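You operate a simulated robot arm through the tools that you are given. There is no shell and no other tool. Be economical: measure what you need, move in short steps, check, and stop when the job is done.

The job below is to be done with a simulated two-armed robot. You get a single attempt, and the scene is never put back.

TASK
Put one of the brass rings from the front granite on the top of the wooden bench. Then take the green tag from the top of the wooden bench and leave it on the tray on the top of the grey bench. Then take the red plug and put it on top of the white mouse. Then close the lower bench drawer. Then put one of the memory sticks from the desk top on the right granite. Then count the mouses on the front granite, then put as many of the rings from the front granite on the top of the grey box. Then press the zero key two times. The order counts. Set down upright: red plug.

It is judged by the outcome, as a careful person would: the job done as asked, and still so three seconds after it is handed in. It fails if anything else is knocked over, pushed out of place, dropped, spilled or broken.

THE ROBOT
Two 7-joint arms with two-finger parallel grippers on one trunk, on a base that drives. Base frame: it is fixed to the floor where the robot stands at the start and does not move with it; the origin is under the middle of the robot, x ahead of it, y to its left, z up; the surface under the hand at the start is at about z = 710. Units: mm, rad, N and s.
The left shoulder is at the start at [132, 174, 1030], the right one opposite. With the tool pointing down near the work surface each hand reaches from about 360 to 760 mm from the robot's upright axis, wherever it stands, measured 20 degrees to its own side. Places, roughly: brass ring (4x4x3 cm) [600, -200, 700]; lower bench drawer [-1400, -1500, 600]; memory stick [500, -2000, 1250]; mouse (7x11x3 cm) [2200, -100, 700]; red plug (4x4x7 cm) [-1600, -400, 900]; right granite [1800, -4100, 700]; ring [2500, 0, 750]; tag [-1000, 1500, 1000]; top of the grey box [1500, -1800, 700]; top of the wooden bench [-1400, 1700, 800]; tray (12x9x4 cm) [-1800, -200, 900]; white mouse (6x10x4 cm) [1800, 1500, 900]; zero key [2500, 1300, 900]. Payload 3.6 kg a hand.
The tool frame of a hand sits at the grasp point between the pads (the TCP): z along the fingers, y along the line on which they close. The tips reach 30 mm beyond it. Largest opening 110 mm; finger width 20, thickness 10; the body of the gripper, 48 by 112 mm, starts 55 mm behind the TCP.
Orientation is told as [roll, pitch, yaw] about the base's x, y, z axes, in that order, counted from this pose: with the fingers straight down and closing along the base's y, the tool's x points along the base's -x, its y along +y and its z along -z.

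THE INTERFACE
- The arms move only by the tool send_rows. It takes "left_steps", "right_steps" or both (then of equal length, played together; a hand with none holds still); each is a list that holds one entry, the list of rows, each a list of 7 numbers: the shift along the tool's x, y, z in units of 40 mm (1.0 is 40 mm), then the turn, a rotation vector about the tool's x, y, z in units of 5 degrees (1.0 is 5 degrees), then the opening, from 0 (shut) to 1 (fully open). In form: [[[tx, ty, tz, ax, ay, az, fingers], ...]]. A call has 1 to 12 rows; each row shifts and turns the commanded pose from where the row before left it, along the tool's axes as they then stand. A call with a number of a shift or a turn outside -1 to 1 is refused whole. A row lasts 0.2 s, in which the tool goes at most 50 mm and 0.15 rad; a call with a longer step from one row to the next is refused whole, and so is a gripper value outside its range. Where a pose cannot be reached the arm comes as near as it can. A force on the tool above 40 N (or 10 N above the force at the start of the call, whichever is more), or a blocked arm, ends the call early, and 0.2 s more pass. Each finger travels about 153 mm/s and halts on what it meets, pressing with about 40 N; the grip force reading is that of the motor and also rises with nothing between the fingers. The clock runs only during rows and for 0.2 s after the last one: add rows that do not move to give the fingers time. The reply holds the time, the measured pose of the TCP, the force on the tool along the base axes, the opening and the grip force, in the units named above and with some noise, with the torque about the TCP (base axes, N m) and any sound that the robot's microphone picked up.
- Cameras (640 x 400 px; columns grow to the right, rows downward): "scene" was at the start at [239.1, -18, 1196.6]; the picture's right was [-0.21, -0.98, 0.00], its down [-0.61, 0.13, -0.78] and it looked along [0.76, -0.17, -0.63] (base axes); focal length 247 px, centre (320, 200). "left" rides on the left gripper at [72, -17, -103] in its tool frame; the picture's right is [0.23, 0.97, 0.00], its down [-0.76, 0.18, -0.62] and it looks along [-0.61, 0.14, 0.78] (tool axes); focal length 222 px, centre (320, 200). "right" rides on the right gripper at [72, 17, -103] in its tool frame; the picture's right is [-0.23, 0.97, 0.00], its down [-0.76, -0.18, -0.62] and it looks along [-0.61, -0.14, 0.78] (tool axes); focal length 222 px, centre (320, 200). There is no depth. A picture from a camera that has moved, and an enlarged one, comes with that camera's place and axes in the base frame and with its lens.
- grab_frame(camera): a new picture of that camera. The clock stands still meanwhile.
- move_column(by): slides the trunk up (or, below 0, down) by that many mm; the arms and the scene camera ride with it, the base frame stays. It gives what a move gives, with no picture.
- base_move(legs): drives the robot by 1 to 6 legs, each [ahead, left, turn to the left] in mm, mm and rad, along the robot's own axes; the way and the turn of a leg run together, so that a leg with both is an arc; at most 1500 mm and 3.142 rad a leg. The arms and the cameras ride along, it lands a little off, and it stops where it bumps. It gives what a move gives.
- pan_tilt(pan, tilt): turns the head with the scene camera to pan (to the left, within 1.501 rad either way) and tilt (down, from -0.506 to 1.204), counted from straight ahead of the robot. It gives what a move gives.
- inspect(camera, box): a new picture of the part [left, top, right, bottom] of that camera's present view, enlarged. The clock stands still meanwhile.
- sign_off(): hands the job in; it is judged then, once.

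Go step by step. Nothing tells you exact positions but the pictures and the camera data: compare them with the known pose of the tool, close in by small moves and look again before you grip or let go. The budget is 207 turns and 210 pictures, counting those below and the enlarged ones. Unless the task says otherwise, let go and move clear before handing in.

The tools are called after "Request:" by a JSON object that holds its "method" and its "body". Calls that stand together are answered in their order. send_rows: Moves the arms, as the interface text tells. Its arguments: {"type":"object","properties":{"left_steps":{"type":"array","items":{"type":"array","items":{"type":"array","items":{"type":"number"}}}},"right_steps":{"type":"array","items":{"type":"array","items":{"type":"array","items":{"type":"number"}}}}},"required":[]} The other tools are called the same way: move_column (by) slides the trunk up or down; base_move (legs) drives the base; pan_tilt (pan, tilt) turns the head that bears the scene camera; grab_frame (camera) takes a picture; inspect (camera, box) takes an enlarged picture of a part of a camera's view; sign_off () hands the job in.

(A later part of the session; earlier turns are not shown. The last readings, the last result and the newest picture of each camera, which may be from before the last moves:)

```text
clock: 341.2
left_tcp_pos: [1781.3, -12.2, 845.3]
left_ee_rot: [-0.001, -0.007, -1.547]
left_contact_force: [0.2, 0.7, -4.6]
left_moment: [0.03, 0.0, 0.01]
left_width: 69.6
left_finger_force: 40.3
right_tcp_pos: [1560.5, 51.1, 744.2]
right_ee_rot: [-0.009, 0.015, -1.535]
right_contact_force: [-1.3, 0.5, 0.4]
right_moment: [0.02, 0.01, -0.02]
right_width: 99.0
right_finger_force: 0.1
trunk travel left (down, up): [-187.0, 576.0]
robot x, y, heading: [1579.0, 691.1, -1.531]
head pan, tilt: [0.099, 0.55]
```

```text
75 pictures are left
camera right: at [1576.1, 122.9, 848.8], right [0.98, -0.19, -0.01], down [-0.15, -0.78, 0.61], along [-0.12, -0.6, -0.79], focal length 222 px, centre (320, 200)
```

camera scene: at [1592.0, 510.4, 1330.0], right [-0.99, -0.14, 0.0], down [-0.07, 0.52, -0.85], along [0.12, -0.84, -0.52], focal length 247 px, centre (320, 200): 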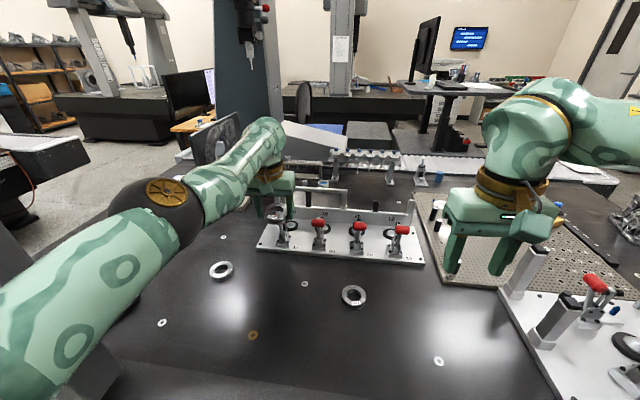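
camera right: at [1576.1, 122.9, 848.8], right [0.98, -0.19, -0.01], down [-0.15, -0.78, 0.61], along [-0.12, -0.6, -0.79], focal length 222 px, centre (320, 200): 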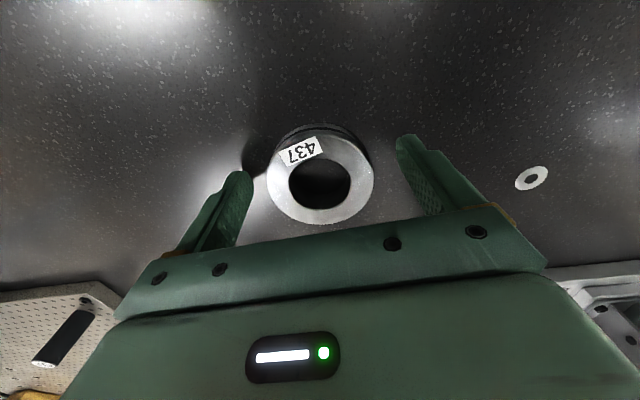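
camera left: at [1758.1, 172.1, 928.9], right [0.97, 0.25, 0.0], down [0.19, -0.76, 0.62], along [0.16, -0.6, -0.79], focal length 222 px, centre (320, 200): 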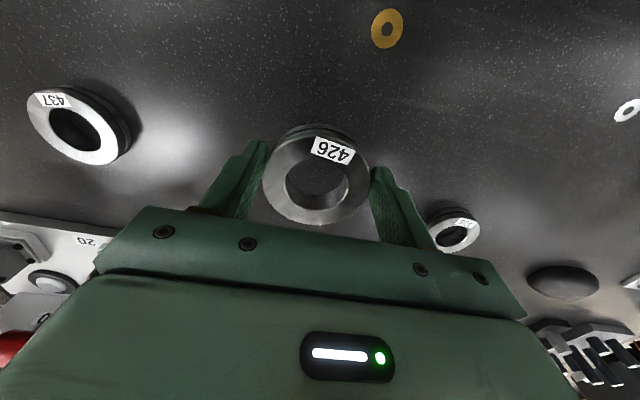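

Ring A sits centred between the fingers. I'll grip and lift.

Request:
{"method": "send_rows", "body": {"right_steps": [[[0, 0, 0, 0, 0, 0, 0.6], [0, 0, 0, 0, 0, 0, 0.4], [0, 0, 0, 0, 0, 0, 0.2], [0, 0, 0, 0, 0, 0, 0.0], [0, 0, 0, 0, 0, 0, 0.0], [0, 0, -0.5, 0, 0, 0, 0.0], [0, 0, -0.8, 0, 0, 0, 0.0], [0, 0, -0.8, 0, 0, 0, 0.0], [0, 0, -0.8, 0, 0, 0, 0.0]]]}}

Request:
{"method": "move_column", "body": {"by": 150}}

Request:
{"method": "pan_tilt", "body": {"pan": 0.5, "tilt": 0.35}}

Request:
{"method": "grab_frame", "body": {"camera": "scene"}}

```text
clock: 343.2
left_tcp_pos: [1781.9, -11.5, 845.0]
left_ee_rot: [-0.001, -0.006, -1.547]
left_contact_force: [-0.1, 0.1, -3.6]
left_moment: [0.01, -0.03, -0.01]
left_width: 69.5
left_finger_force: 39.2
right_tcp_pos: [1560.5, 50.0, 860.9]
right_ee_rot: [-0.005, 0.014, -1.533]
right_contact_force: [-0.5, 1.0, -3.6]
right_moment: [0.03, -0.02, -0.02]
right_width: 70.5
right_finger_force: 39.6
trunk travel left (down, up): [-187.0, 576.0]
robot x, y, heading: [1579.7, 695.3, -1.53]
head pan, tilt: [0.099, 0.55]
```

```text
clock: 345.0
left_tcp_pos: [1779.9, 12.0, 1088.7]
left_ee_rot: [0.002, -0.155, -1.548]
left_contact_force: [-0.5, -0.6, -4.3]
left_moment: [0.09, 0.0, -0.02]
left_width: 69.6
left_finger_force: 40.1
right_tcp_pos: [1561.5, 64.6, 1062.8]
right_ee_rot: [-0.006, -0.078, -1.533]
right_contact_force: [0.4, 0.3, -3.8]
right_moment: [0.06, 0.01, 0.0]
right_width: 70.3
right_finger_force: 39.6
trunk travel left (down, up): [-337.0, 426.0]
robot x, y, heading: [1578.5, 693.8, -1.531]
head pan, tilt: [0.099, 0.55]
```

```text
clock: 345.8
left_tcp_pos: [1780.5, 12.1, 1088.5]
left_ee_rot: [0.0, -0.157, -1.548]
left_contact_force: [-0.8, 0.0, -4.8]
left_moment: [0.05, -0.01, -0.01]
left_width: 69.4
left_finger_force: 39.9
right_tcp_pos: [1561.0, 65.0, 1063.0]
right_ee_rot: [-0.006, -0.078, -1.534]
right_contact_force: [0.2, -0.1, -5.5]
right_moment: [0.03, -0.02, 0.0]
right_width: 70.4
right_finger_force: 40.0
trunk travel left (down, up): [-337.0, 426.0]
robot x, y, heading: [1573.5, 698.0, -1.53]
head pan, tilt: [0.499, 0.351]
```

```text
74 pictures are left
camera scene: at [1626.3, 549.1, 1419.9], right [-0.86, -0.51, 0.0], down [-0.18, 0.3, -0.94], along [0.48, -0.81, -0.35], focal length 247 px, centre (320, 200)
```

scene: 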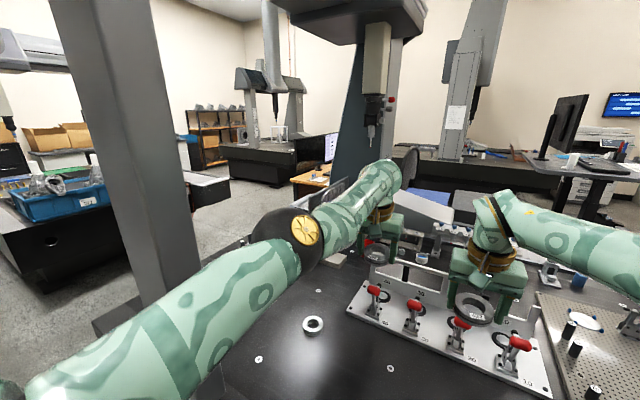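

Both rings are held, and no other mouse is visible, so the count is two. I'll drive back around with them toward the grey box.

Request:
{"method": "base_move", "body": {"legs": [[-150, 0, 0], [0, -1000, 0], [0, -1000, 0], [1400, 0, 0], [1400, 0, 0], [600, 0, 0]]}}

Request:
{"method": "base_move", "body": {"legs": [[0, 0, 3.1], [-230, 0, 0]]}}

Request:
{"method": "pan_tilt", "body": {"pan": -0.9, "tilt": 0.35}}

Request:
{"method": "grab_frame", "body": {"camera": "scene"}}

```text
clock: 373.1
left_tcp_pos: [-163.2, -3317.5, 1089.6]
left_ee_rot: [0.001, -0.155, -1.573]
left_contact_force: [-0.2, -0.2, -4.7]
left_moment: [0.08, -0.04, 0.0]
left_width: 69.1
left_finger_force: 40.2
right_tcp_pos: [-381.7, -3260.9, 1064.5]
right_ee_rot: [-0.009, -0.077, -1.556]
right_contact_force: [0.8, 0.0, -3.8]
right_moment: [0.02, 0.0, -0.01]
right_width: 69.8
right_finger_force: 40.4
trunk travel left (down, up): [-337.0, 426.0]
robot x, y, heading: [-352.4, -2630.5, -1.551]
head pan, tilt: [0.499, 0.351]
```

```text
clock: 382.1
left_tcp_pos: [-516.0, -2162.9, 1089.6]
left_ee_rot: [0.001, -0.157, 1.525]
left_contact_force: [0.1, -0.1, -4.7]
left_moment: [-0.07, 0.04, 0.02]
left_width: 68.8
left_finger_force: 39.8
right_tcp_pos: [-302.2, -2230.1, 1065.2]
right_ee_rot: [-0.008, -0.079, 1.539]
right_contact_force: [0.0, -0.9, -3.9]
right_moment: [0.0, 0.01, -0.01]
right_width: 69.7
right_finger_force: 40.3
trunk travel left (down, up): [-337.0, 426.0]
robot x, y, heading: [-359.0, -2854.2, 1.537]
head pan, tilt: [0.499, 0.351]
```

```text
clock: 383.6
left_tcp_pos: [-514.7, -2162.2, 1089.1]
left_ee_rot: [0.002, -0.155, 1.524]
left_contact_force: [0.5, -1.0, -2.7]
left_moment: [-0.04, -0.02, 0.02]
left_width: 69.1
left_finger_force: 39.6
right_tcp_pos: [-302.4, -2229.2, 1063.1]
right_ee_rot: [-0.008, -0.078, 1.54]
right_contact_force: [0.2, 0.2, -3.9]
right_moment: [-0.06, -0.01, 0.0]
right_width: 69.4
right_finger_force: 40.1
trunk travel left (down, up): [-337.0, 426.0]
robot x, y, heading: [-357.7, -2855.0, 1.537]
head pan, tilt: [-0.901, 0.351]
```

```text
73 pictures are left
camera scene: at [-283.0, -2735.1, 1420.0], right [0.6, -0.8, 0.0], down [-0.28, -0.21, -0.94], along [0.75, 0.56, -0.34], focal length 247 px, centre (320, 200)
```

scene: 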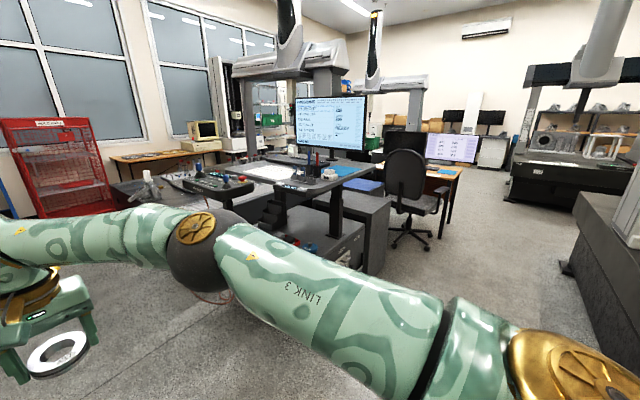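

Clear to sidestep along the open floor. I'll correct the heading and strafe toward the grey box.

Request:
{"method": "base_move", "body": {"legs": [[0, 0, 0.034], [-40, -900, 0], [0, -800, 0]]}}

Request:
{"method": "pan_tilt", "body": {"pan": 0.0, "tilt": 0.45}}

Request:
{"method": "grab_frame", "body": {"camera": "scene"}}

```text
clock: 392.7
left_tcp_pos: [1190.0, -2199.2, 1089.3]
left_ee_rot: [0.003, -0.155, 1.558]
left_contact_force: [-0.4, 0.7, -3.8]
left_moment: [-0.07, 0.02, 0.0]
left_width: 68.8
left_finger_force: 39.7
right_tcp_pos: [1407.5, -2259.2, 1063.3]
right_ee_rot: [-0.004, -0.079, 1.569]
right_contact_force: [0.0, 0.7, -4.2]
right_moment: [0.0, 0.02, 0.0]
right_width: 69.6
right_finger_force: 40.3
trunk travel left (down, up): [-337.0, 426.0]
robot x, y, heading: [1365.3, -2884.8, 1.57]
head pan, tilt: [-0.901, 0.351]
```

```text
clock: 393.9
left_tcp_pos: [1189.9, -2198.3, 1089.0]
left_ee_rot: [0.003, -0.156, 1.558]
left_contact_force: [0.8, 0.0, -4.2]
left_moment: [-0.04, -0.01, -0.03]
left_width: 68.8
left_finger_force: 40.7
right_tcp_pos: [1406.2, -2259.4, 1063.5]
right_ee_rot: [-0.008, -0.079, 1.571]
right_contact_force: [0.7, -0.2, -3.8]
right_moment: [-0.04, 0.03, 0.01]
right_width: 69.5
right_finger_force: 39.8
trunk travel left (down, up): [-337.0, 426.0]
robot x, y, heading: [1363.7, -2892.4, 1.568]
head pan, tilt: [0.0, 0.45]
```

```text
72 pictures are left
camera scene: at [1367.9, -2729.4, 1410.7], right [1.0, 0.0, 0.0], down [0.0, -0.44, -0.9], along [0.0, 0.9, -0.44], focal length 247 px, centre (320, 200)
```

scene: 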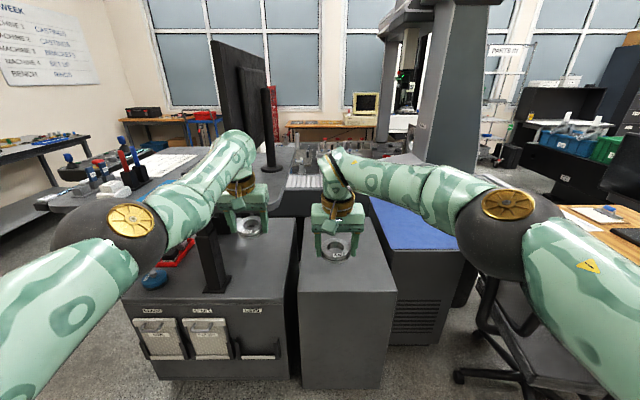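

Now I can see the plain grey box: top z ≈ 674, x 1291–1667, near edge y ≈ -2019. I'll sidestep right and move forward so the left hand's ring is above it.

Request:
{"method": "base_move", "body": {"legs": [[0, -230, 0], [310, 0, 0]]}}

Request:
{"method": "pan_tilt", "body": {"pan": 0.05, "tilt": 0.75}}

Request:
{"method": "grab_frame", "body": {"camera": "scene"}}

Request:
{"method": "grab_frame", "body": {"camera": "left"}}

```text
clock: 397.3
left_tcp_pos: [1424.6, -1893.9, 1088.3]
left_ee_rot: [0.001, -0.155, 1.558]
left_contact_force: [-0.4, 0.1, -4.5]
left_moment: [-0.07, 0.02, 0.01]
left_width: 69.1
left_finger_force: 40.0
right_tcp_pos: [1640.6, -1953.1, 1064.3]
right_ee_rot: [-0.008, -0.079, 1.568]
right_contact_force: [0.0, -1.0, -4.7]
right_moment: [-0.08, -0.03, 0.0]
right_width: 69.3
right_finger_force: 39.7
trunk travel left (down, up): [-337.0, 426.0]
robot x, y, heading: [1600.8, -2587.5, 1.571]
head pan, tilt: [0.0, 0.45]
```

```text
clock: 398.1
left_tcp_pos: [1424.6, -1893.8, 1089.1]
left_ee_rot: [0.0, -0.155, 1.557]
left_contact_force: [-0.2, -0.2, -4.3]
left_moment: [-0.08, 0.0, 0.02]
left_width: 69.1
left_finger_force: 39.3
right_tcp_pos: [1639.5, -1954.2, 1063.0]
right_ee_rot: [-0.007, -0.078, 1.57]
right_contact_force: [-0.1, -0.2, -4.3]
right_moment: [-0.04, 0.0, -0.01]
right_width: 69.2
right_finger_force: 40.1
trunk travel left (down, up): [-337.0, 426.0]
robot x, y, heading: [1603.3, -2584.0, 1.574]
head pan, tilt: [0.051, 0.75]
```

```text
71 pictures are left
camera scene: at [1597.9, -2434.9, 1384.4], right [1.0, 0.05, 0.0], down [0.03, -0.68, -0.73], along [-0.04, 0.73, -0.68], focal length 247 px, centre (320, 200)
```

scene: 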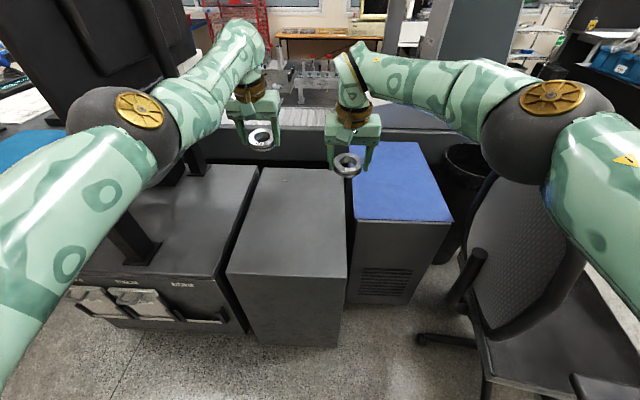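

```text
70 pictures are left
camera left: at [1441.5, -1982.3, 1179.5], right [-0.98, -0.21, -0.03], down [-0.17, 0.66, 0.73], along [-0.13, 0.72, -0.68], focal length 222 px, centre (320, 200)
```

left: 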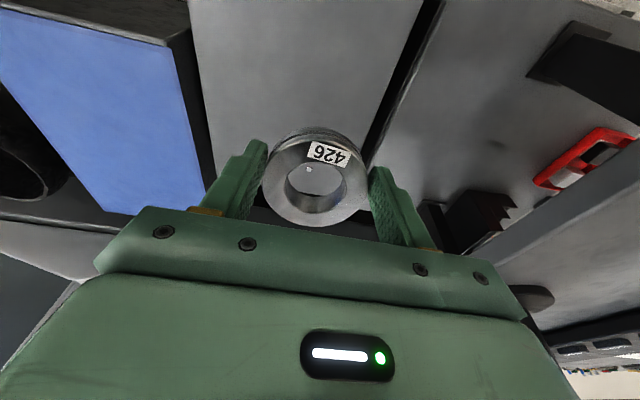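

The box top spans x 1267–1645, y -2020…-1495. The desk edge is close on the left, so I'll shift the robot 60 mm right, level both hands and bring the right hand in over the box.

Request:
{"method": "base_move", "body": {"legs": [[0, -60, 0]]}}

Request:
{"method": "send_rows", "body": {"left_steps": [[[0, 0, 0, 0, 0.9, 0, 0.0], [0, 0, 0, 0, 0.88, 0, 0.0], [0, 0, 0, 0, 0, 0, 0.0], [0, 0, 0, 0, 0, 0, 0.0]]], "right_steps": [[[0, 0.65, 0, 0, 0.45, 0, 0.0], [0, 0.65, 0, 0, 0.45, 0, 0.0], [0, 0.65, 0, 0, 0, 0, 0.0], [0, 0.65, 0, 0, 0, 0, 0.0]]]}}

Request:
{"method": "grab_frame", "body": {"camera": "scene"}}

```text
clock: 399.1
left_tcp_pos: [1485.8, -1893.7, 1090.0]
left_ee_rot: [0.004, -0.156, 1.556]
left_contact_force: [1.0, 0.3, -4.1]
left_moment: [-0.04, 0.06, 0.0]
left_width: 68.9
left_finger_force: 39.7
right_tcp_pos: [1701.8, -1954.4, 1064.6]
right_ee_rot: [-0.005, -0.078, 1.569]
right_contact_force: [0.7, -0.1, -4.4]
right_moment: [-0.04, 0.02, -0.01]
right_width: 69.6
right_finger_force: 40.5
trunk travel left (down, up): [-337.0, 426.0]
robot x, y, heading: [1658.5, -2583.2, 1.571]
head pan, tilt: [0.051, 0.75]
```

```text
clock: 400.1
left_tcp_pos: [1471.2, -1921.7, 1083.5]
left_ee_rot: [0.002, -0.002, 1.557]
left_contact_force: [-0.5, 0.4, -5.0]
left_moment: [-0.08, -0.03, -0.04]
left_width: 68.8
left_finger_force: 39.6
left hand out of reach, approached as far as the arm can: row 1, 2
right_tcp_pos: [1660.7, -1966.4, 1066.5]
right_ee_rot: [0.002, -0.051, 1.527]
right_contact_force: [0.2, 0.8, -3.6]
right_moment: [-0.03, -0.01, 0.01]
right_width: 69.4
right_finger_force: 40.0
right hand out of reach, approached as far as the arm can: row 1, 2, 3, 4
trunk travel left (down, up): [-337.0, 426.0]
robot x, y, heading: [1662.8, -2584.3, 1.57]
head pan, tilt: [0.051, 0.75]
```

```text
69 pictures are left
camera scene: at [1656.2, -2434.8, 1384.3], right [1.0, 0.05, 0.0], down [0.03, -0.68, -0.73], along [-0.04, 0.73, -0.68], focal length 247 px, centre (320, 200)
```

scene: 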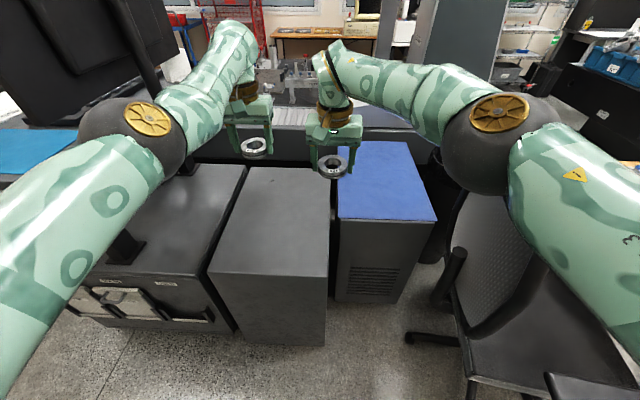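

The trunk is too high for these reaches. I'll lower it by 120 mm and look again.

Request:
{"method": "move_column", "body": {"by": -120}}

Request:
{"method": "grab_frame", "body": {"camera": "scene"}}

```text
clock: 401.6
left_tcp_pos: [1471.5, -1901.3, 900.3]
left_ee_rot: [0.0, 0.108, 1.554]
left_contact_force: [0.7, -0.8, -3.0]
left_moment: [-0.01, 0.01, 0.01]
left_width: 68.8
left_finger_force: 39.7
right_tcp_pos: [1662.3, -1964.6, 948.4]
right_ee_rot: [0.0, -0.051, 1.53]
right_contact_force: [0.1, -0.2, -3.8]
right_moment: [-0.02, -0.02, 0.03]
right_width: 69.7
right_finger_force: 40.0
trunk travel left (down, up): [-217.0, 546.0]
robot x, y, heading: [1660.9, -2583.6, 1.567]
head pan, tilt: [0.051, 0.75]
```

```text
68 pictures are left
camera scene: at [1656.6, -2382.2, 1261.4], right [1.0, 0.05, 0.0], down [0.03, -0.68, -0.73], along [-0.04, 0.73, -0.68], focal length 247 px, centre (320, 200)
```

scene: 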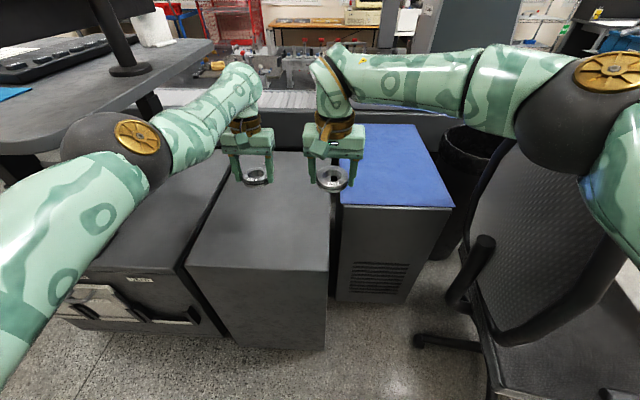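

Clearance at the desk corner is fine. I'll lower the trunk another 80 mm, level the left hand and check.

Request:
{"method": "move_column", "body": {"by": -80}}

Request:
{"method": "send_rows", "body": {"left_steps": [[[0, 0, 0, 0, -0.6, 0, 0.0], [0, 0, 0, 0, -0.6, 0, 0.0], [0, 0, 0, 0, 0, 0, 0.0]]]}}

Request:
{"method": "grab_frame", "body": {"camera": "scene"}}

Request:
{"method": "grab_frame", "body": {"camera": "left"}}

```text
clock: 402.8
left_tcp_pos: [1470.8, -1889.6, 763.1]
left_ee_rot: [-0.001, 0.207, 1.553]
left_contact_force: [0.7, 0.1, -3.5]
left_moment: [-0.04, 0.01, 0.0]
left_width: 68.7
left_finger_force: 40.0
right_tcp_pos: [1663.2, -1964.6, 867.9]
right_ee_rot: [-0.001, -0.051, 1.529]
right_contact_force: [0.2, -0.4, -3.6]
right_moment: [-0.05, 0.01, -0.01]
right_width: 69.7
right_finger_force: 39.7
trunk travel left (down, up): [-137.0, 626.0]
robot x, y, heading: [1660.2, -2580.3, 1.564]
head pan, tilt: [0.051, 0.75]
```

```text
clock: 403.6
left_tcp_pos: [1472.9, -1870.2, 759.4]
left_ee_rot: [0.001, 0.106, 1.555]
left_contact_force: [-0.1, -0.7, -3.5]
left_moment: [-0.03, -0.01, 0.02]
left_width: 68.7
left_finger_force: 39.7
left hand out of reach, approached as far as the arm can: row 1, 2
right_tcp_pos: [1661.5, -1963.5, 865.9]
right_ee_rot: [0.0, -0.049, 1.529]
right_contact_force: [-0.2, -0.1, -3.7]
right_moment: [-0.06, 0.02, 0.02]
right_width: 69.5
right_finger_force: 39.7
trunk travel left (down, up): [-137.0, 626.0]
robot x, y, heading: [1662.0, -2581.5, 1.566]
head pan, tilt: [0.051, 0.75]
```

```text
67 pictures are left
camera scene: at [1656.6, -2336.4, 1176.8], right [1.0, 0.05, 0.0], down [0.03, -0.68, -0.73], along [-0.04, 0.73, -0.68], focal length 247 px, centre (320, 200)
```

scene: 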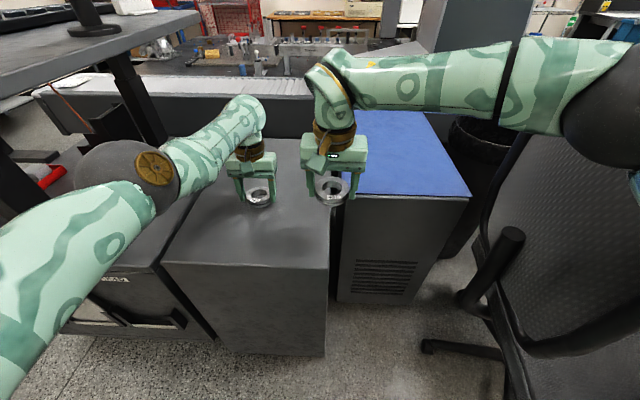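

```text
66 pictures are left
camera left: at [1489.7, -1931.3, 869.9], right [-0.98, -0.21, 0.02], down [-0.16, 0.83, 0.54], along [-0.13, 0.52, -0.84], focal length 222 px, centre (320, 200)
```

left: 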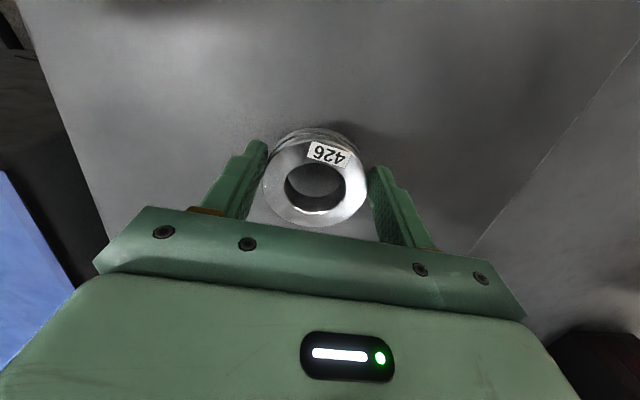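

Ring B is about 45 mm above the box and tilted slightly. I'll try to level it while drawing it a little nearer.

Request:
{"method": "send_rows", "body": {"left_steps": [[[0.3, 0, 0.2, 0, -0.4, 0, 0.0], [0.3, 0, 0.2, 0, -0.4, 0, 0.0], [0.2, 0, 0.2, 0, -0.4, 0, 0.0], [0, 0, 0, 0, 0, 0, 0.0]]]}}

```text
clock: 404.6
left_tcp_pos: [1476.3, -1855.7, 735.1]
left_ee_rot: [-0.001, -0.006, 1.555]
left_contact_force: [-1.3, -1.5, 14.5]
left_moment: [-0.5, -0.05, -0.05]
left_width: 68.6
left_finger_force: 40.1
left hand out of reach, approached as far as the arm can: row 1, 2, 3
right_tcp_pos: [1663.2, -1966.2, 868.6]
right_ee_rot: [-0.001, -0.053, 1.529]
right_contact_force: [-0.6, 1.0, -3.6]
right_moment: [-0.05, -0.02, 0.01]
right_width: 69.4
right_finger_force: 39.8
trunk travel left (down, up): [-137.0, 626.0]
robot x, y, heading: [1659.6, -2584.9, 1.566]
head pan, tilt: [0.051, 0.75]
```

Ring B is level and resting on the box (top ≈ 700). I'll release and raise by arm.

Request:
{"method": "send_rows", "body": {"left_steps": [[[0, 0, 0, 0, 0, 0, 0.75], [0, 0, 0, 0, 0, 0, 0.9], [0, 0, 0, 0, 0, 0, 0.9], [0, 0, -0.5, 0, 0, 0, 0.9], [0, 0, -0.7, 0, 0, 0, 0.9], [0, 0, -0.7, 0, 0, 0, 0.9]]]}}

Request:
{"method": "grab_frame", "body": {"camera": "scene"}}

```text
clock: 405.9
left_tcp_pos: [1476.3, -1847.1, 806.0]
left_ee_rot: [-0.001, 0.0, 1.556]
left_contact_force: [0.2, 0.7, 0.5]
left_moment: [-0.01, -0.02, 0.0]
left_width: 98.9
left_finger_force: 0.1
left hand out of reach, approached as far as the arm can: row 4, 5
right_tcp_pos: [1663.5, -1965.0, 866.9]
right_ee_rot: [0.0, -0.051, 1.528]
right_contact_force: [-0.2, 0.0, -3.6]
right_moment: [-0.04, -0.02, -0.01]
right_width: 69.4
right_finger_force: 39.7
trunk travel left (down, up): [-137.0, 626.0]
robot x, y, heading: [1660.7, -2587.4, 1.567]
head pan, tilt: [0.051, 0.75]
```

```text
65 pictures are left
camera scene: at [1656.8, -2337.1, 1177.0], right [1.0, 0.05, 0.0], down [0.03, -0.68, -0.73], along [-0.04, 0.73, -0.68], focal length 247 px, centre (320, 200)
```

scene: 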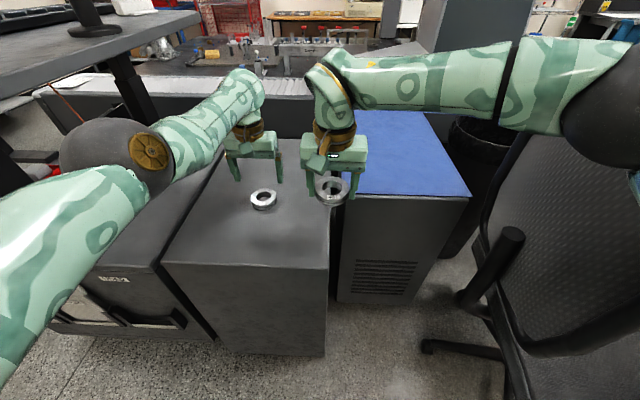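

Ring B sits on the box. Now I'll bring the right hand's ring A inward and level it.

Request:
{"method": "send_rows", "body": {"right_steps": [[[0, 0.5, 0, 0, 0.3, -0.2, 0.0], [0, 0.5, 0, 0, 0.28, -0.24, 0.0], [0, 0.5, 0, 0, 0, 0, 0.0], [0, 0.3, 0, 0, 0, 0, 0.0], [0, 0, 0, 0, 0, 0, 0.0]]]}}

```text
clock: 407.1
left_tcp_pos: [1477.3, -1846.6, 806.4]
left_ee_rot: [0.001, -0.003, 1.555]
left_contact_force: [0.3, 0.7, 0.6]
left_moment: [0.01, -0.01, -0.01]
left_width: 99.0
left_finger_force: 0.1
right_tcp_pos: [1590.4, -1963.2, 866.2]
right_ee_rot: [0.001, 0.003, 1.568]
right_contact_force: [0.7, 0.8, -3.1]
right_moment: [-0.02, 0.02, 0.0]
right_width: 69.3
right_finger_force: 39.6
trunk travel left (down, up): [-137.0, 626.0]
robot x, y, heading: [1660.6, -2581.0, 1.566]
head pan, tilt: [0.051, 0.75]
```

The right hand moved freely and is level at (1590, -1963). I'll shift a little farther in and lower onto the box.

Request:
{"method": "send_rows", "body": {"right_steps": [[[-0.6, 0, 0.6, 0, 0, 0, 0.0], [0, 0, 0.9, 0, 0, 0, 0.0], [0, 0, 0.9, 0, 0, 0, 0.0], [0, 0, 0.5, 0, 0, 0, 0.0], [0, 0, 0.15, 0, 0, 0, 0.0], [0, 0, 0, 0, 0, 0, 0.0]]]}}

Request:
{"method": "grab_frame", "body": {"camera": "scene"}}

```text
clock: 408.6
left_tcp_pos: [1477.1, -1846.7, 805.7]
left_ee_rot: [-0.001, 0.0, 1.555]
left_contact_force: [0.5, -0.3, 0.4]
left_moment: [0.02, -0.01, 0.03]
left_width: 98.8
left_finger_force: 0.1
right_tcp_pos: [1588.4, -1939.3, 744.3]
right_ee_rot: [0.0, -0.001, 1.567]
right_contact_force: [0.3, -0.2, -4.0]
right_moment: [-0.03, -0.03, -0.01]
right_width: 69.2
right_finger_force: 39.9
trunk travel left (down, up): [-137.0, 626.0]
robot x, y, heading: [1665.5, -2585.6, 1.57]
head pan, tilt: [0.051, 0.75]
```

```text
64 pictures are left
camera scene: at [1656.7, -2336.8, 1176.9], right [1.0, 0.05, 0.0], down [0.03, -0.68, -0.73], along [-0.04, 0.73, -0.68], focal length 247 px, centre (320, 200)
```

scene: 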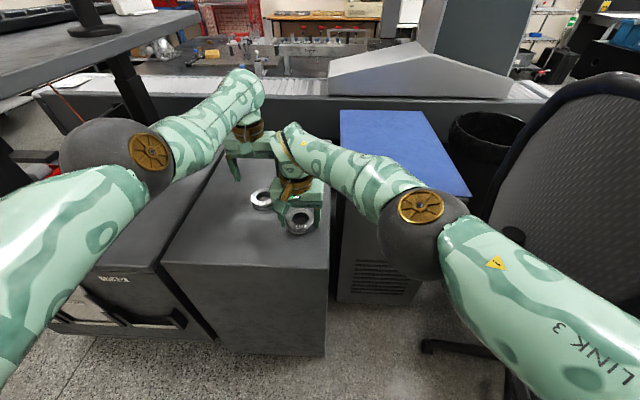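

Ring A is about 9 mm above the box. I'll step down to contact.

Request:
{"method": "send_rows", "body": {"right_steps": [[[0, 0, 0.1, 0, 0, 0, 0.0], [0, 0, 0.08, 0, 0, 0, 0.0], [0, 0, 0.07, 0, 0, 0, 0.0], [0, 0, 0, 0, 0, 0, 0.0]]]}}

```text
clock: 409.6
left_tcp_pos: [1476.1, -1847.5, 806.3]
left_ee_rot: [0.0, -0.001, 1.555]
left_contact_force: [0.4, -0.2, 0.4]
left_moment: [0.01, -0.04, -0.01]
left_width: 99.0
left_finger_force: 0.1
right_tcp_pos: [1589.1, -1939.2, 736.6]
right_ee_rot: [0.0, -0.001, 1.567]
right_contact_force: [-0.2, 1.2, 0.6]
right_moment: [-0.11, 0.0, 0.03]
right_width: 69.1
right_finger_force: 39.8
trunk travel left (down, up): [-137.0, 626.0]
robot x, y, heading: [1663.8, -2587.1, 1.566]
head pan, tilt: [0.051, 0.75]
```

Contact has begun, so I'll release and lift.

Request:
{"method": "send_rows", "body": {"right_steps": [[[0, 0, 0.03, 0, 0, 0, 0.0], [0, 0, 0, 0, 0, 0, 0.75], [0, 0, 0, 0, 0, 0, 0.88], [0, 0, 0, 0, 0, 0, 0.88], [0, 0, -0.5, 0, 0, 0, 0.88], [0, 0, -0.8, 0, 0, 0, 0.88], [0, 0, -0.9, 0, 0, 0, 0.88], [0, 0, -0.9, 0, 0, 0, 0.88]]]}}

Request:
{"method": "grab_frame", "body": {"camera": "scene"}}

```text
clock: 411.4
left_tcp_pos: [1476.3, -1847.5, 805.5]
left_ee_rot: [0.0, -0.001, 1.555]
left_contact_force: [0.1, 0.4, -0.9]
left_moment: [0.0, 0.01, 0.0]
left_width: 98.9
left_finger_force: 0.1
right_tcp_pos: [1590.1, -1940.2, 856.0]
right_ee_rot: [-0.001, 0.0, 1.568]
right_contact_force: [0.5, 0.5, 1.3]
right_moment: [-0.03, 0.0, -0.03]
right_width: 96.9
right_finger_force: 0.0
trunk travel left (down, up): [-137.0, 626.0]
robot x, y, heading: [1660.6, -2584.3, 1.567]
head pan, tilt: [0.051, 0.75]
```

```text
63 pictures are left
camera scene: at [1656.6, -2337.6, 1177.1], right [1.0, 0.05, 0.0], down [0.03, -0.68, -0.73], along [-0.04, 0.73, -0.68], focal length 247 px, centre (320, 200)
```

scene: 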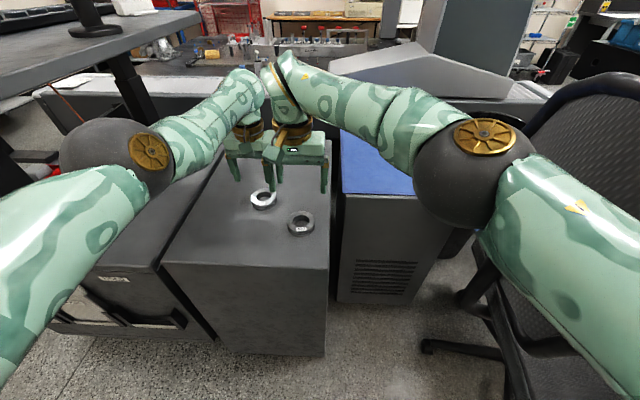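

Both rings are on the grey box. I'll raise the trunk in two steps and back straight out, checking for the desk and chair.

Request:
{"method": "move_column", "body": {"by": 60}}

Request:
{"method": "base_move", "body": {"legs": [[-150, 0, 0]]}}

Request:
{"method": "move_column", "body": {"by": 140}}

Request:
{"method": "base_move", "body": {"legs": [[-190, 0, 0]]}}

Request:
{"method": "grab_frame", "body": {"camera": "scene"}}

```text
clock: 412.4
left_tcp_pos: [1476.9, -1858.5, 907.1]
left_ee_rot: [0.002, -0.067, 1.556]
left_contact_force: [-0.6, 0.1, -0.9]
left_moment: [0.01, 0.01, -0.01]
left_width: 99.1
left_finger_force: 0.1
right_tcp_pos: [1591.3, -1950.8, 950.9]
right_ee_rot: [-0.002, -0.058, 1.567]
right_contact_force: [-0.2, 0.1, 0.7]
right_moment: [-0.02, -0.02, -0.01]
right_width: 96.8
right_finger_force: 0.0
trunk travel left (down, up): [-197.0, 566.0]
robot x, y, heading: [1661.1, -2583.7, 1.566]
head pan, tilt: [0.051, 0.75]
```

```text
clock: 413.7
left_tcp_pos: [1476.0, -2006.1, 907.3]
left_ee_rot: [0.0, -0.067, 1.557]
left_contact_force: [-0.6, 0.2, -0.3]
left_moment: [-0.01, -0.01, 0.0]
left_width: 99.1
left_finger_force: 0.1
right_tcp_pos: [1589.1, -2098.2, 950.9]
right_ee_rot: [0.001, -0.064, 1.57]
right_contact_force: [-0.1, -1.4, -0.4]
right_moment: [-0.01, -0.01, 0.01]
right_width: 96.7
right_finger_force: 0.2
trunk travel left (down, up): [-197.0, 566.0]
robot x, y, heading: [1660.8, -2726.7, 1.573]
head pan, tilt: [0.051, 0.75]
```

```text
clock: 415.4
left_tcp_pos: [1475.6, -2035.8, 1136.9]
left_ee_rot: [0.002, -0.209, 1.556]
left_contact_force: [-0.3, -0.1, -0.8]
left_moment: [-0.02, 0.02, -0.01]
left_width: 98.8
left_finger_force: 0.1
right_tcp_pos: [1590.2, -2132.1, 1166.4]
right_ee_rot: [-0.002, -0.201, 1.567]
right_contact_force: [-0.1, 0.3, -0.6]
right_moment: [0.03, 0.01, 0.01]
right_width: 96.7
right_finger_force: 0.1
trunk travel left (down, up): [-337.0, 426.0]
robot x, y, heading: [1662.1, -2728.8, 1.572]
head pan, tilt: [0.051, 0.75]
```

```text
clock: 416.9
left_tcp_pos: [1477.9, -2229.4, 1138.1]
left_ee_rot: [0.004, -0.21, 1.554]
left_contact_force: [0.3, -0.7, 0.0]
left_moment: [0.01, -0.02, -0.01]
left_width: 98.7
left_finger_force: 0.1
right_tcp_pos: [1590.9, -2327.4, 1167.6]
right_ee_rot: [0.001, -0.202, 1.566]
right_contact_force: [-0.7, 0.3, 0.0]
right_moment: [0.01, -0.02, -0.01]
right_width: 96.8
right_finger_force: 0.1
trunk travel left (down, up): [-337.0, 426.0]
robot x, y, heading: [1663.5, -2923.6, 1.562]
head pan, tilt: [0.051, 0.75]
```

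```text
62 pictures are left
camera scene: at [1656.5, -2775.7, 1384.5], right [1.0, 0.05, 0.0], down [0.03, -0.68, -0.73], along [-0.03, 0.73, -0.68], focal length 247 px, centre (320, 200)
```

scene: 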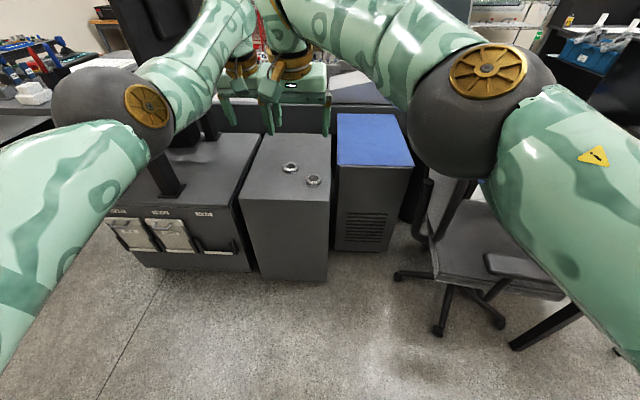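

All is well here. Before going to the zero key I'll restore both arms to their normal elbow-out posture here on the open floor: spread the hands, tilt them inward, pull in, and tilt back.

Request:
{"method": "send_rows", "body": {"left_steps": [[[0, 0.9, 0, 0, 0.8, 0, 0.3], [0, 0.9, 0, 0, 0.8, 0, 0.3], [0, 0.9, 0, 0, 0.8, 0, 0.3], [0, 0.9, 0, 0, 0, 0, 0.3], [0, 0, 0, 1, 0, 0, 0.3], [0, 0, 0, 1, 0, 0, 0.3], [0, 0, 0, 1, 0, 0, 0.3], [0, 0, 0, 1, 0, 0, 0.3], [0, 0, 0, 1, 0, 0, 0.3], [0, 0, 0, 1, 0, 0, 0.3], [0, 0, 0, 1, 0, 0, 0.3], [0, 0, 0, 1, 0, 0, 0.3]]], "right_steps": [[[0, -0.9, 0, 0, 0.8, 0, 0.0], [0, -0.9, 0, 0, 0.8, 0, 0.0], [0, -0.9, 0, 0, 0.7, 0, 0.0], [0, -0.9, 0, 0, 0, 0, 0.0], [0, 0, 0, -1, 0, 0, 0.0], [0, 0, 0, -1, 0, 0, 0.0], [0, 0, 0, -1, 0, 0, 0.0], [0, 0, 0, -1, 0, 0, 0.0], [0, 0, 0, -1, 0, 0, 0.0], [0, 0, 0, -1, 0, 0, 0.0], [0, 0, 0, -1, 0, 0, 0.0], [0, 0, 0, -1, 0, 0, 0.0]]]}}

Request:
{"method": "send_rows", "body": {"left_steps": [[[0, 0, 0, 1, 0, 0, 0.3], [0, 0, 0, 1, 0, 0, 0.3], [0, 0, 0, 1, 0, 0, 0.3], [0, 0, 0, 1, 0, 0, 0.3], [0.8, 0, 0, 0, 0, 0, 0.3], [0.8, 0, 0, 0, 0, 0, 0.3], [0.8, 0, 0, 0, 0, 0, 0.3], [0.8, 0, 0, 0, 0, 0, 0.3], [0.8, 0, 0, 0, 0, 0, 0.3], [0.8, 0, 0, 0, 0, 0, 0.3], [0.8, 0, 0, 0, 0, 0, 0.3]]], "right_steps": [[[0, 0, 0, -1, 0, 0, 0.0], [0, 0, 0, -1, 0, 0, 0.0], [0, 0, 0, -1, 0, 0, 0.0], [0, 0, 0, -1, 0, 0, 0.0], [0.8, 0, 0, 0, 0, 0, 0.0], [0.8, 0, 0, 0, 0, 0, 0.0], [0.8, 0, 0, 0, 0, 0, 0.0], [0.8, 0, 0, 0, 0, 0, 0.0], [0.6, 0, 0, 0, 0, 0, 0.0], [0, 0, 0, 0, 0, 0, 0.0], [0, 0, 0, 0, 0, 0, 0.0]]]}}

Request:
{"method": "grab_frame", "body": {"camera": "scene"}}

```text
clock: 419.5
left_tcp_pos: [1255.2, -2320.7, 1085.2]
left_ee_rot: [-0.567, 0.002, 1.555]
left_contact_force: [0.0, 0.9, 0.2]
left_moment: [0.01, -0.06, -0.01]
left_width: 32.8
left_finger_force: 0.0
left hand out of reach, approached as far as the arm can: row 1, 2, 3, 4, 5, 6, 7, 8, 9, 10, 11, 12
right_tcp_pos: [1702.7, -2338.0, 1161.3]
right_ee_rot: [0.701, -0.001, 1.566]
right_contact_force: [-0.6, -0.1, -0.3]
right_moment: [0.02, 0.01, 0.01]
right_width: 0.0
right_finger_force: 37.3
right hand out of reach, approached as far as the arm can: row 2, 3
trunk travel left (down, up): [-337.0, 426.0]
robot x, y, heading: [1659.0, -2920.8, 1.568]
head pan, tilt: [0.051, 0.75]
```

```text
clock: 421.9
left_tcp_pos: [1127.5, -2419.0, 1059.9]
left_ee_rot: [-0.652, 0.001, 1.556]
left_contact_force: [-0.2, -0.1, -0.3]
left_moment: [-0.05, -0.01, -0.03]
left_width: 33.3
left_finger_force: 0.0
left hand out of reach, approached as far as the arm can: row 1, 2, 3, 4, 5, 6, 7, 8, 9, 10, 11
right_tcp_pos: [1699.2, -2492.8, 1162.3]
right_ee_rot: [1.047, -0.002, 1.564]
right_contact_force: [0.4, 0.1, 1.1]
right_moment: [-0.01, 0.01, -0.02]
right_width: 0.0
right_finger_force: 37.9
trunk travel left (down, up): [-337.0, 426.0]
robot x, y, heading: [1663.2, -2924.7, 1.562]
head pan, tilt: [0.051, 0.75]
```

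```text
61 pictures are left
camera scene: at [1656.1, -2775.1, 1384.5], right [1.0, 0.05, 0.0], down [0.03, -0.68, -0.73], along [-0.03, 0.73, -0.68], focal length 247 px, centre (320, 200)
```

scene: 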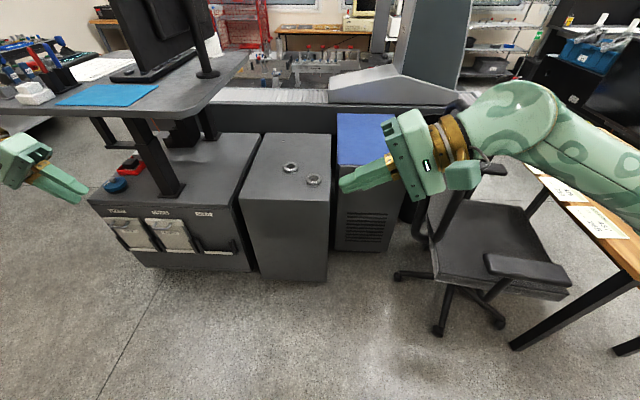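

The right arm is restored, and the left has swung outward as well. I'll rotate both hands back down and bring the left one in.

Request:
{"method": "send_rows", "body": {"right_steps": [[[0, 0, 0, 1, 0, 0, 0.0], [0, 0, 0, 1, 0, 0, 0.0], [0, 0, 0, 1, 0, 0, 0.0], [0, 0, 0, 1, 0, 0, 0.0], [0, 0, 0, 1, 0, 0, 0.0], [0, 0, 0, 1, 0, 0, 0.0], [0, 0, 0, 1, 0, 0, 0.0], [0, 0, 0, 1, 0, 0, 0.0], [0, 0, 0, 1, 0, 0, 0.0], [0, 0, 0, 1, 0, 0, 0.0], [0, 0, 0, 1, 0, 0, 0.0], [0, 0, 0, 1, 0, 0, 0.0]]], "left_steps": [[[0.5, -0.5, 0, 0, 0, 0, 0.3], [0.5, -0.5, 0, 0, 0, 0, 0.3], [0.5, -0.5, 0, 0, 0, 0, 0.3], [0, 0, 0, -0.94, 0, 0, 0.3], [0, 0, 0, -0.94, 0, 0, 0.3], [0, 0, 0, -0.94, 0, 0, 0.3], [0, 0, 0, -0.94, 0, 0, 0.3], [0, 0, 0, -0.94, 0, 0, 0.3], [0, 0, 0, -0.94, 0, 0, 0.3], [0, 0, 0, -0.94, 0, 0, 0.3], [0, 0, 0, -0.94, 0, 0, 0.3], [0, 0, 0, 0, 0, 0, 0.3]]]}}

Request:
{"method": "pan_tilt", "body": {"pan": 0.8, "tilt": 0.6}}

Request:
{"method": "grab_frame", "body": {"camera": "scene"}}

```text
clock: 424.5
left_tcp_pos: [1079.6, -2364.4, 1085.3]
left_ee_rot: [0.006, 0.0, 1.557]
left_contact_force: [-0.3, 0.1, -0.2]
left_moment: [0.04, -0.02, 0.0]
left_width: 32.6
left_finger_force: 0.0
left hand out of reach, approached as far as the arm can: row 1, 2, 3, 4, 5, 6, 7, 8, 9, 10, 11
right_tcp_pos: [1700.6, -2490.2, 1162.2]
right_ee_rot: [0.0, 0.002, 1.566]
right_contact_force: [-0.3, -0.4, 0.5]
right_moment: [-0.01, -0.02, 0.01]
right_width: 0.1
right_finger_force: 37.5
trunk travel left (down, up): [-337.0, 426.0]
robot x, y, heading: [1663.6, -2923.7, 1.566]
head pan, tilt: [0.051, 0.75]
```

```text
clock: 425.6
left_tcp_pos: [1080.9, -2364.7, 1086.4]
left_ee_rot: [0.005, 0.0, 1.557]
left_contact_force: [0.1, -0.5, 0.5]
left_moment: [0.02, 0.02, -0.02]
left_width: 33.2
left_finger_force: 0.1
right_tcp_pos: [1702.1, -2491.1, 1162.3]
right_ee_rot: [-0.002, -0.002, 1.566]
right_contact_force: [-1.0, 0.7, -0.1]
right_moment: [0.04, 0.02, -0.03]
right_width: 0.0
right_finger_force: 37.7
trunk travel left (down, up): [-337.0, 426.0]
robot x, y, heading: [1660.4, -2920.7, 1.568]
head pan, tilt: [0.799, 0.6]
```

```text
60 pictures are left
camera scene: at [1597.2, -2795.5, 1397.3], right [0.7, 0.71, 0.0], down [0.4, -0.4, -0.82], along [-0.59, 0.58, -0.57], focal length 247 px, centre (320, 200)
```

scene: 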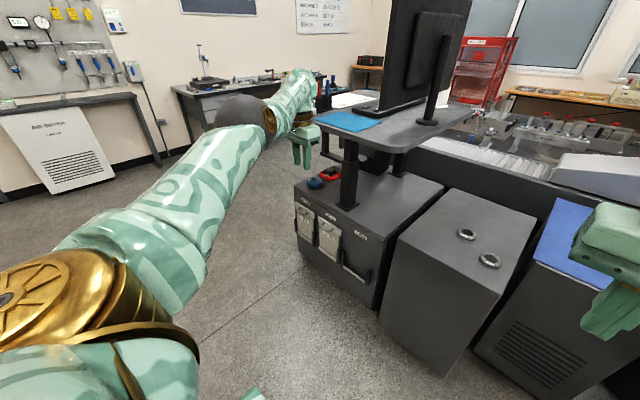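

The left arm is now almost straight with its elbow outside. I'll bring the hand in.

Request:
{"method": "send_rows", "body": {"left_steps": [[[0.5, -0.5, 0, 0, 0, 0, 0.3], [0.5, -0.7, 0, 0, 0, 0, 0.3], [0.5, -0.8, 0, 0, 0, 0, 0.3], [0.5, -0.8, 0, 0, 0, 0, 0.3], [0.4, -0.9, 0, 0, 0, 0, 0.3], [0.4, -0.9, 0, 0, 0, 0, 0.3], [0.4, -0.9, 0, 0, 0, 0, 0.3], [0.3, -0.9, 0, 0, 0, 0, 0.3], [0.3, -0.9, 0, 0, 0, 0, 0.3]]]}}

Request:
{"method": "grab_frame", "body": {"camera": "scene"}}

```text
clock: 427.6
left_tcp_pos: [1255.9, -2286.2, 1115.4]
left_ee_rot: [0.005, 0.001, 1.557]
left_contact_force: [-0.3, 0.5, 0.2]
left_moment: [0.01, -0.01, -0.02]
left_width: 32.9
left_finger_force: 0.1
left hand out of reach, approached as far as the arm can: row 1, 2, 3, 4, 5, 6, 7, 8, 9
right_tcp_pos: [1702.9, -2490.9, 1162.4]
right_ee_rot: [0.003, -0.001, 1.565]
right_contact_force: [0.3, -0.2, 0.7]
right_moment: [-0.02, 0.02, -0.03]
right_width: 0.0
right_finger_force: 37.5
trunk travel left (down, up): [-337.0, 426.0]
robot x, y, heading: [1661.0, -2924.8, 1.57]
head pan, tilt: [0.799, 0.6]
```

```text
59 pictures are left
camera scene: at [1598.2, -2795.3, 1397.3], right [0.7, 0.71, 0.0], down [0.4, -0.4, -0.83], along [-0.59, 0.58, -0.57], focal length 247 px, centre (320, 200)
```

scene: 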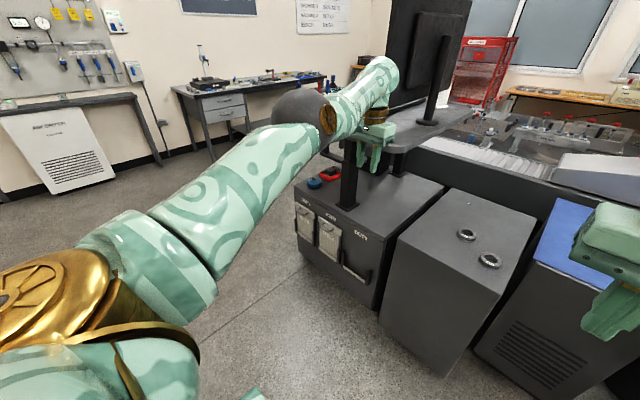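

The left is still limited. I'll repeat the earlier successful recipe: hand nearer shoulder height, full inward tilt, pull in, then tilt back.

Request:
{"method": "send_rows", "body": {"left_steps": [[[0, 0, -0.7, 1, 0, 0, 0.3], [0, 0, -0.7, 1, 0, 0, 0.3], [0, 0, -0.5, 1, 0, 0, 0.3], [0, 0, 0, 1, 0, 0, 0.3], [0, 0, 0, 1, 0, 0, 0.3], [0, 0, 0, 1, 0, 0, 0.3], [0, 0, 0, 1, 0, 0, 0.3], [0, 0, 0, 1, 0, 0, 0.3], [0, 0, 0, 1, 0, 0, 0.3], [0, 0, 0, 1, 0, 0, 0.3], [0, 0, 0, 1, 0, 0, 0.3], [0, 0, 0, 1, 0, 0, 0.3]]]}}

Request:
{"method": "send_rows", "body": {"left_steps": [[[0.8, 0, 0, 0, 0, 0, 0.3], [0.8, 0, 0, 0, 0, 0, 0.3], [0.8, 0, 0, 0, 0, 0, 0.3], [0.8, 0, 0, 0, 0, 0, 0.3], [0.8, 0, 0, 0, 0, 0, 0.3], [0.8, 0, 0, 0, 0, 0, 0.3]]]}}

Request:
{"method": "grab_frame", "body": {"camera": "scene"}}

```text
clock: 430.2
left_tcp_pos: [1192.9, -2340.5, 1132.9]
left_ee_rot: [-0.357, -0.004, 1.56]
left_contact_force: [0.6, -0.1, -0.3]
left_moment: [-0.01, -0.01, 0.0]
left_width: 32.8
left_finger_force: 0.1
left hand out of reach, approached as far as the arm can: row 1, 2, 3, 4, 5, 6, 7, 8, 9, 10, 11, 12
right_tcp_pos: [1702.2, -2489.7, 1161.8]
right_ee_rot: [0.0, -0.001, 1.566]
right_contact_force: [0.3, -0.3, -0.1]
right_moment: [-0.01, -0.01, -0.02]
right_width: 0.0
right_finger_force: 37.8
trunk travel left (down, up): [-337.0, 426.0]
robot x, y, heading: [1660.7, -2921.3, 1.573]
head pan, tilt: [0.799, 0.6]
```

```text
clock: 431.6
left_tcp_pos: [1193.4, -2339.1, 1134.0]
left_ee_rot: [-0.358, -0.004, 1.561]
left_contact_force: [0.0, 0.4, -0.6]
left_moment: [0.01, 0.0, 0.0]
left_width: 32.9
left_finger_force: 0.1
left hand out of reach, approached as far as the arm can: row 1, 2, 3, 4, 5, 6
right_tcp_pos: [1701.7, -2490.1, 1162.0]
right_ee_rot: [0.001, 0.002, 1.567]
right_contact_force: [0.1, -0.6, -0.2]
right_moment: [0.02, 0.03, 0.0]
right_width: 0.0
right_finger_force: 37.7
trunk travel left (down, up): [-337.0, 426.0]
robot x, y, heading: [1661.7, -2921.6, 1.567]
head pan, tilt: [0.799, 0.6]
```

```text
58 pictures are left
camera scene: at [1597.2, -2795.5, 1397.3], right [0.7, 0.71, 0.0], down [0.4, -0.4, -0.82], along [-0.59, 0.58, -0.57], focal length 247 px, centre (320, 200)
```

scene: 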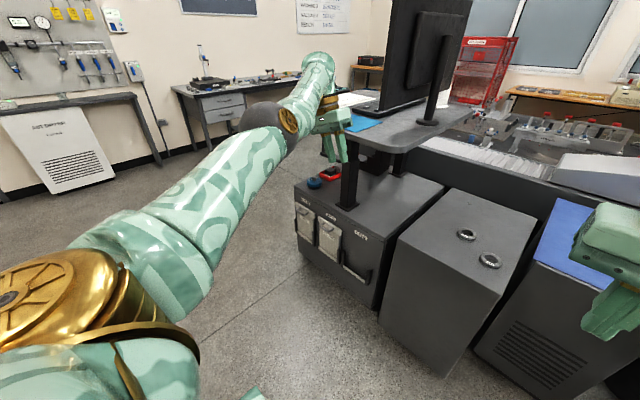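

The arm is straight and locked in this branch. I'll untilt and yaw the left hand outward while drawing it in, to relieve the wrist.

Request:
{"method": "send_rows", "body": {"left_steps": [[[0, 0, 0, -1, 0, 0, 0.3], [0, 0, 0, -1, 0, 0, 0.3], [0, 0, 0, -1, 0, 0, 0.3], [0, 0, 0, -1, 0, 0, 0.3], [0, 0, 0, 0, 0, -1, 0.3], [0, 0, 0, 0, 0, -1, 0.3], [0, 0, 0, 0, 0, -1, 0.3], [0, 0, 0, 0, 0, -1, 0.3], [0, 0, 0, 0, 0, -1, 0.3], [0, 0, 0, 0, 0, -1, 0.3], [0, 0, 0, 0, 0, -1, 0.3], [0, 0, 0, 0, 0, -1, 0.3]]]}}

Request:
{"method": "send_rows", "body": {"left_steps": [[[0.7, 0, 0, 0, 0, 0, 0.3], [0.7, 0, 0, 0, 0, 0, 0.3], [0.7, 0, 0, 0, 0, 0, 0.3], [0.7, 0, 0, 0, 0, 0, 0.3], [0.7, 0, 0, 0, 0, 0, 0.3], [0.7, 0, 0, 0, 0, 0, 0.3]]]}}

Request:
{"method": "grab_frame", "body": {"camera": "scene"}}

```text
clock: 434.2
left_tcp_pos: [1192.0, -2339.6, 1131.0]
left_ee_rot: [-0.008, 0.0, 2.259]
left_contact_force: [0.5, 1.1, -0.2]
left_moment: [0.01, -0.02, -0.03]
left_width: 32.8
left_finger_force: 0.0
right_tcp_pos: [1701.3, -2490.2, 1162.2]
right_ee_rot: [0.0, 0.001, 1.566]
right_contact_force: [0.4, 0.2, 0.5]
right_moment: [0.01, -0.03, -0.05]
right_width: 0.0
right_finger_force: 37.2
trunk travel left (down, up): [-337.0, 426.0]
robot x, y, heading: [1660.4, -2922.0, 1.567]
head pan, tilt: [0.799, 0.6]
```

```text
clock: 435.6
left_tcp_pos: [1285.7, -2466.0, 1131.3]
left_ee_rot: [-0.006, 0.002, 2.26]
left_contact_force: [0.5, 0.8, -0.2]
left_moment: [0.0, 0.0, -0.04]
left_width: 33.3
left_finger_force: 0.1
left hand out of reach, approached as far as the arm can: row 6
right_tcp_pos: [1700.8, -2490.4, 1162.8]
right_ee_rot: [-0.001, -0.002, 1.565]
right_contact_force: [0.0, 0.3, 0.5]
right_moment: [0.01, 0.04, -0.03]
right_width: 0.0
right_finger_force: 37.3
trunk travel left (down, up): [-337.0, 426.0]
robot x, y, heading: [1659.0, -2920.9, 1.566]
head pan, tilt: [0.799, 0.6]
```

```text
57 pictures are left
camera scene: at [1597.1, -2795.7, 1397.3], right [0.7, 0.71, 0.0], down [0.4, -0.4, -0.82], along [-0.59, 0.58, -0.57], focal length 247 px, centre (320, 200)
```

scene: 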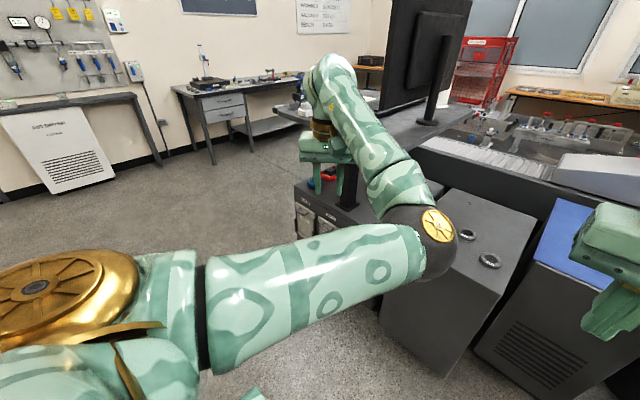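

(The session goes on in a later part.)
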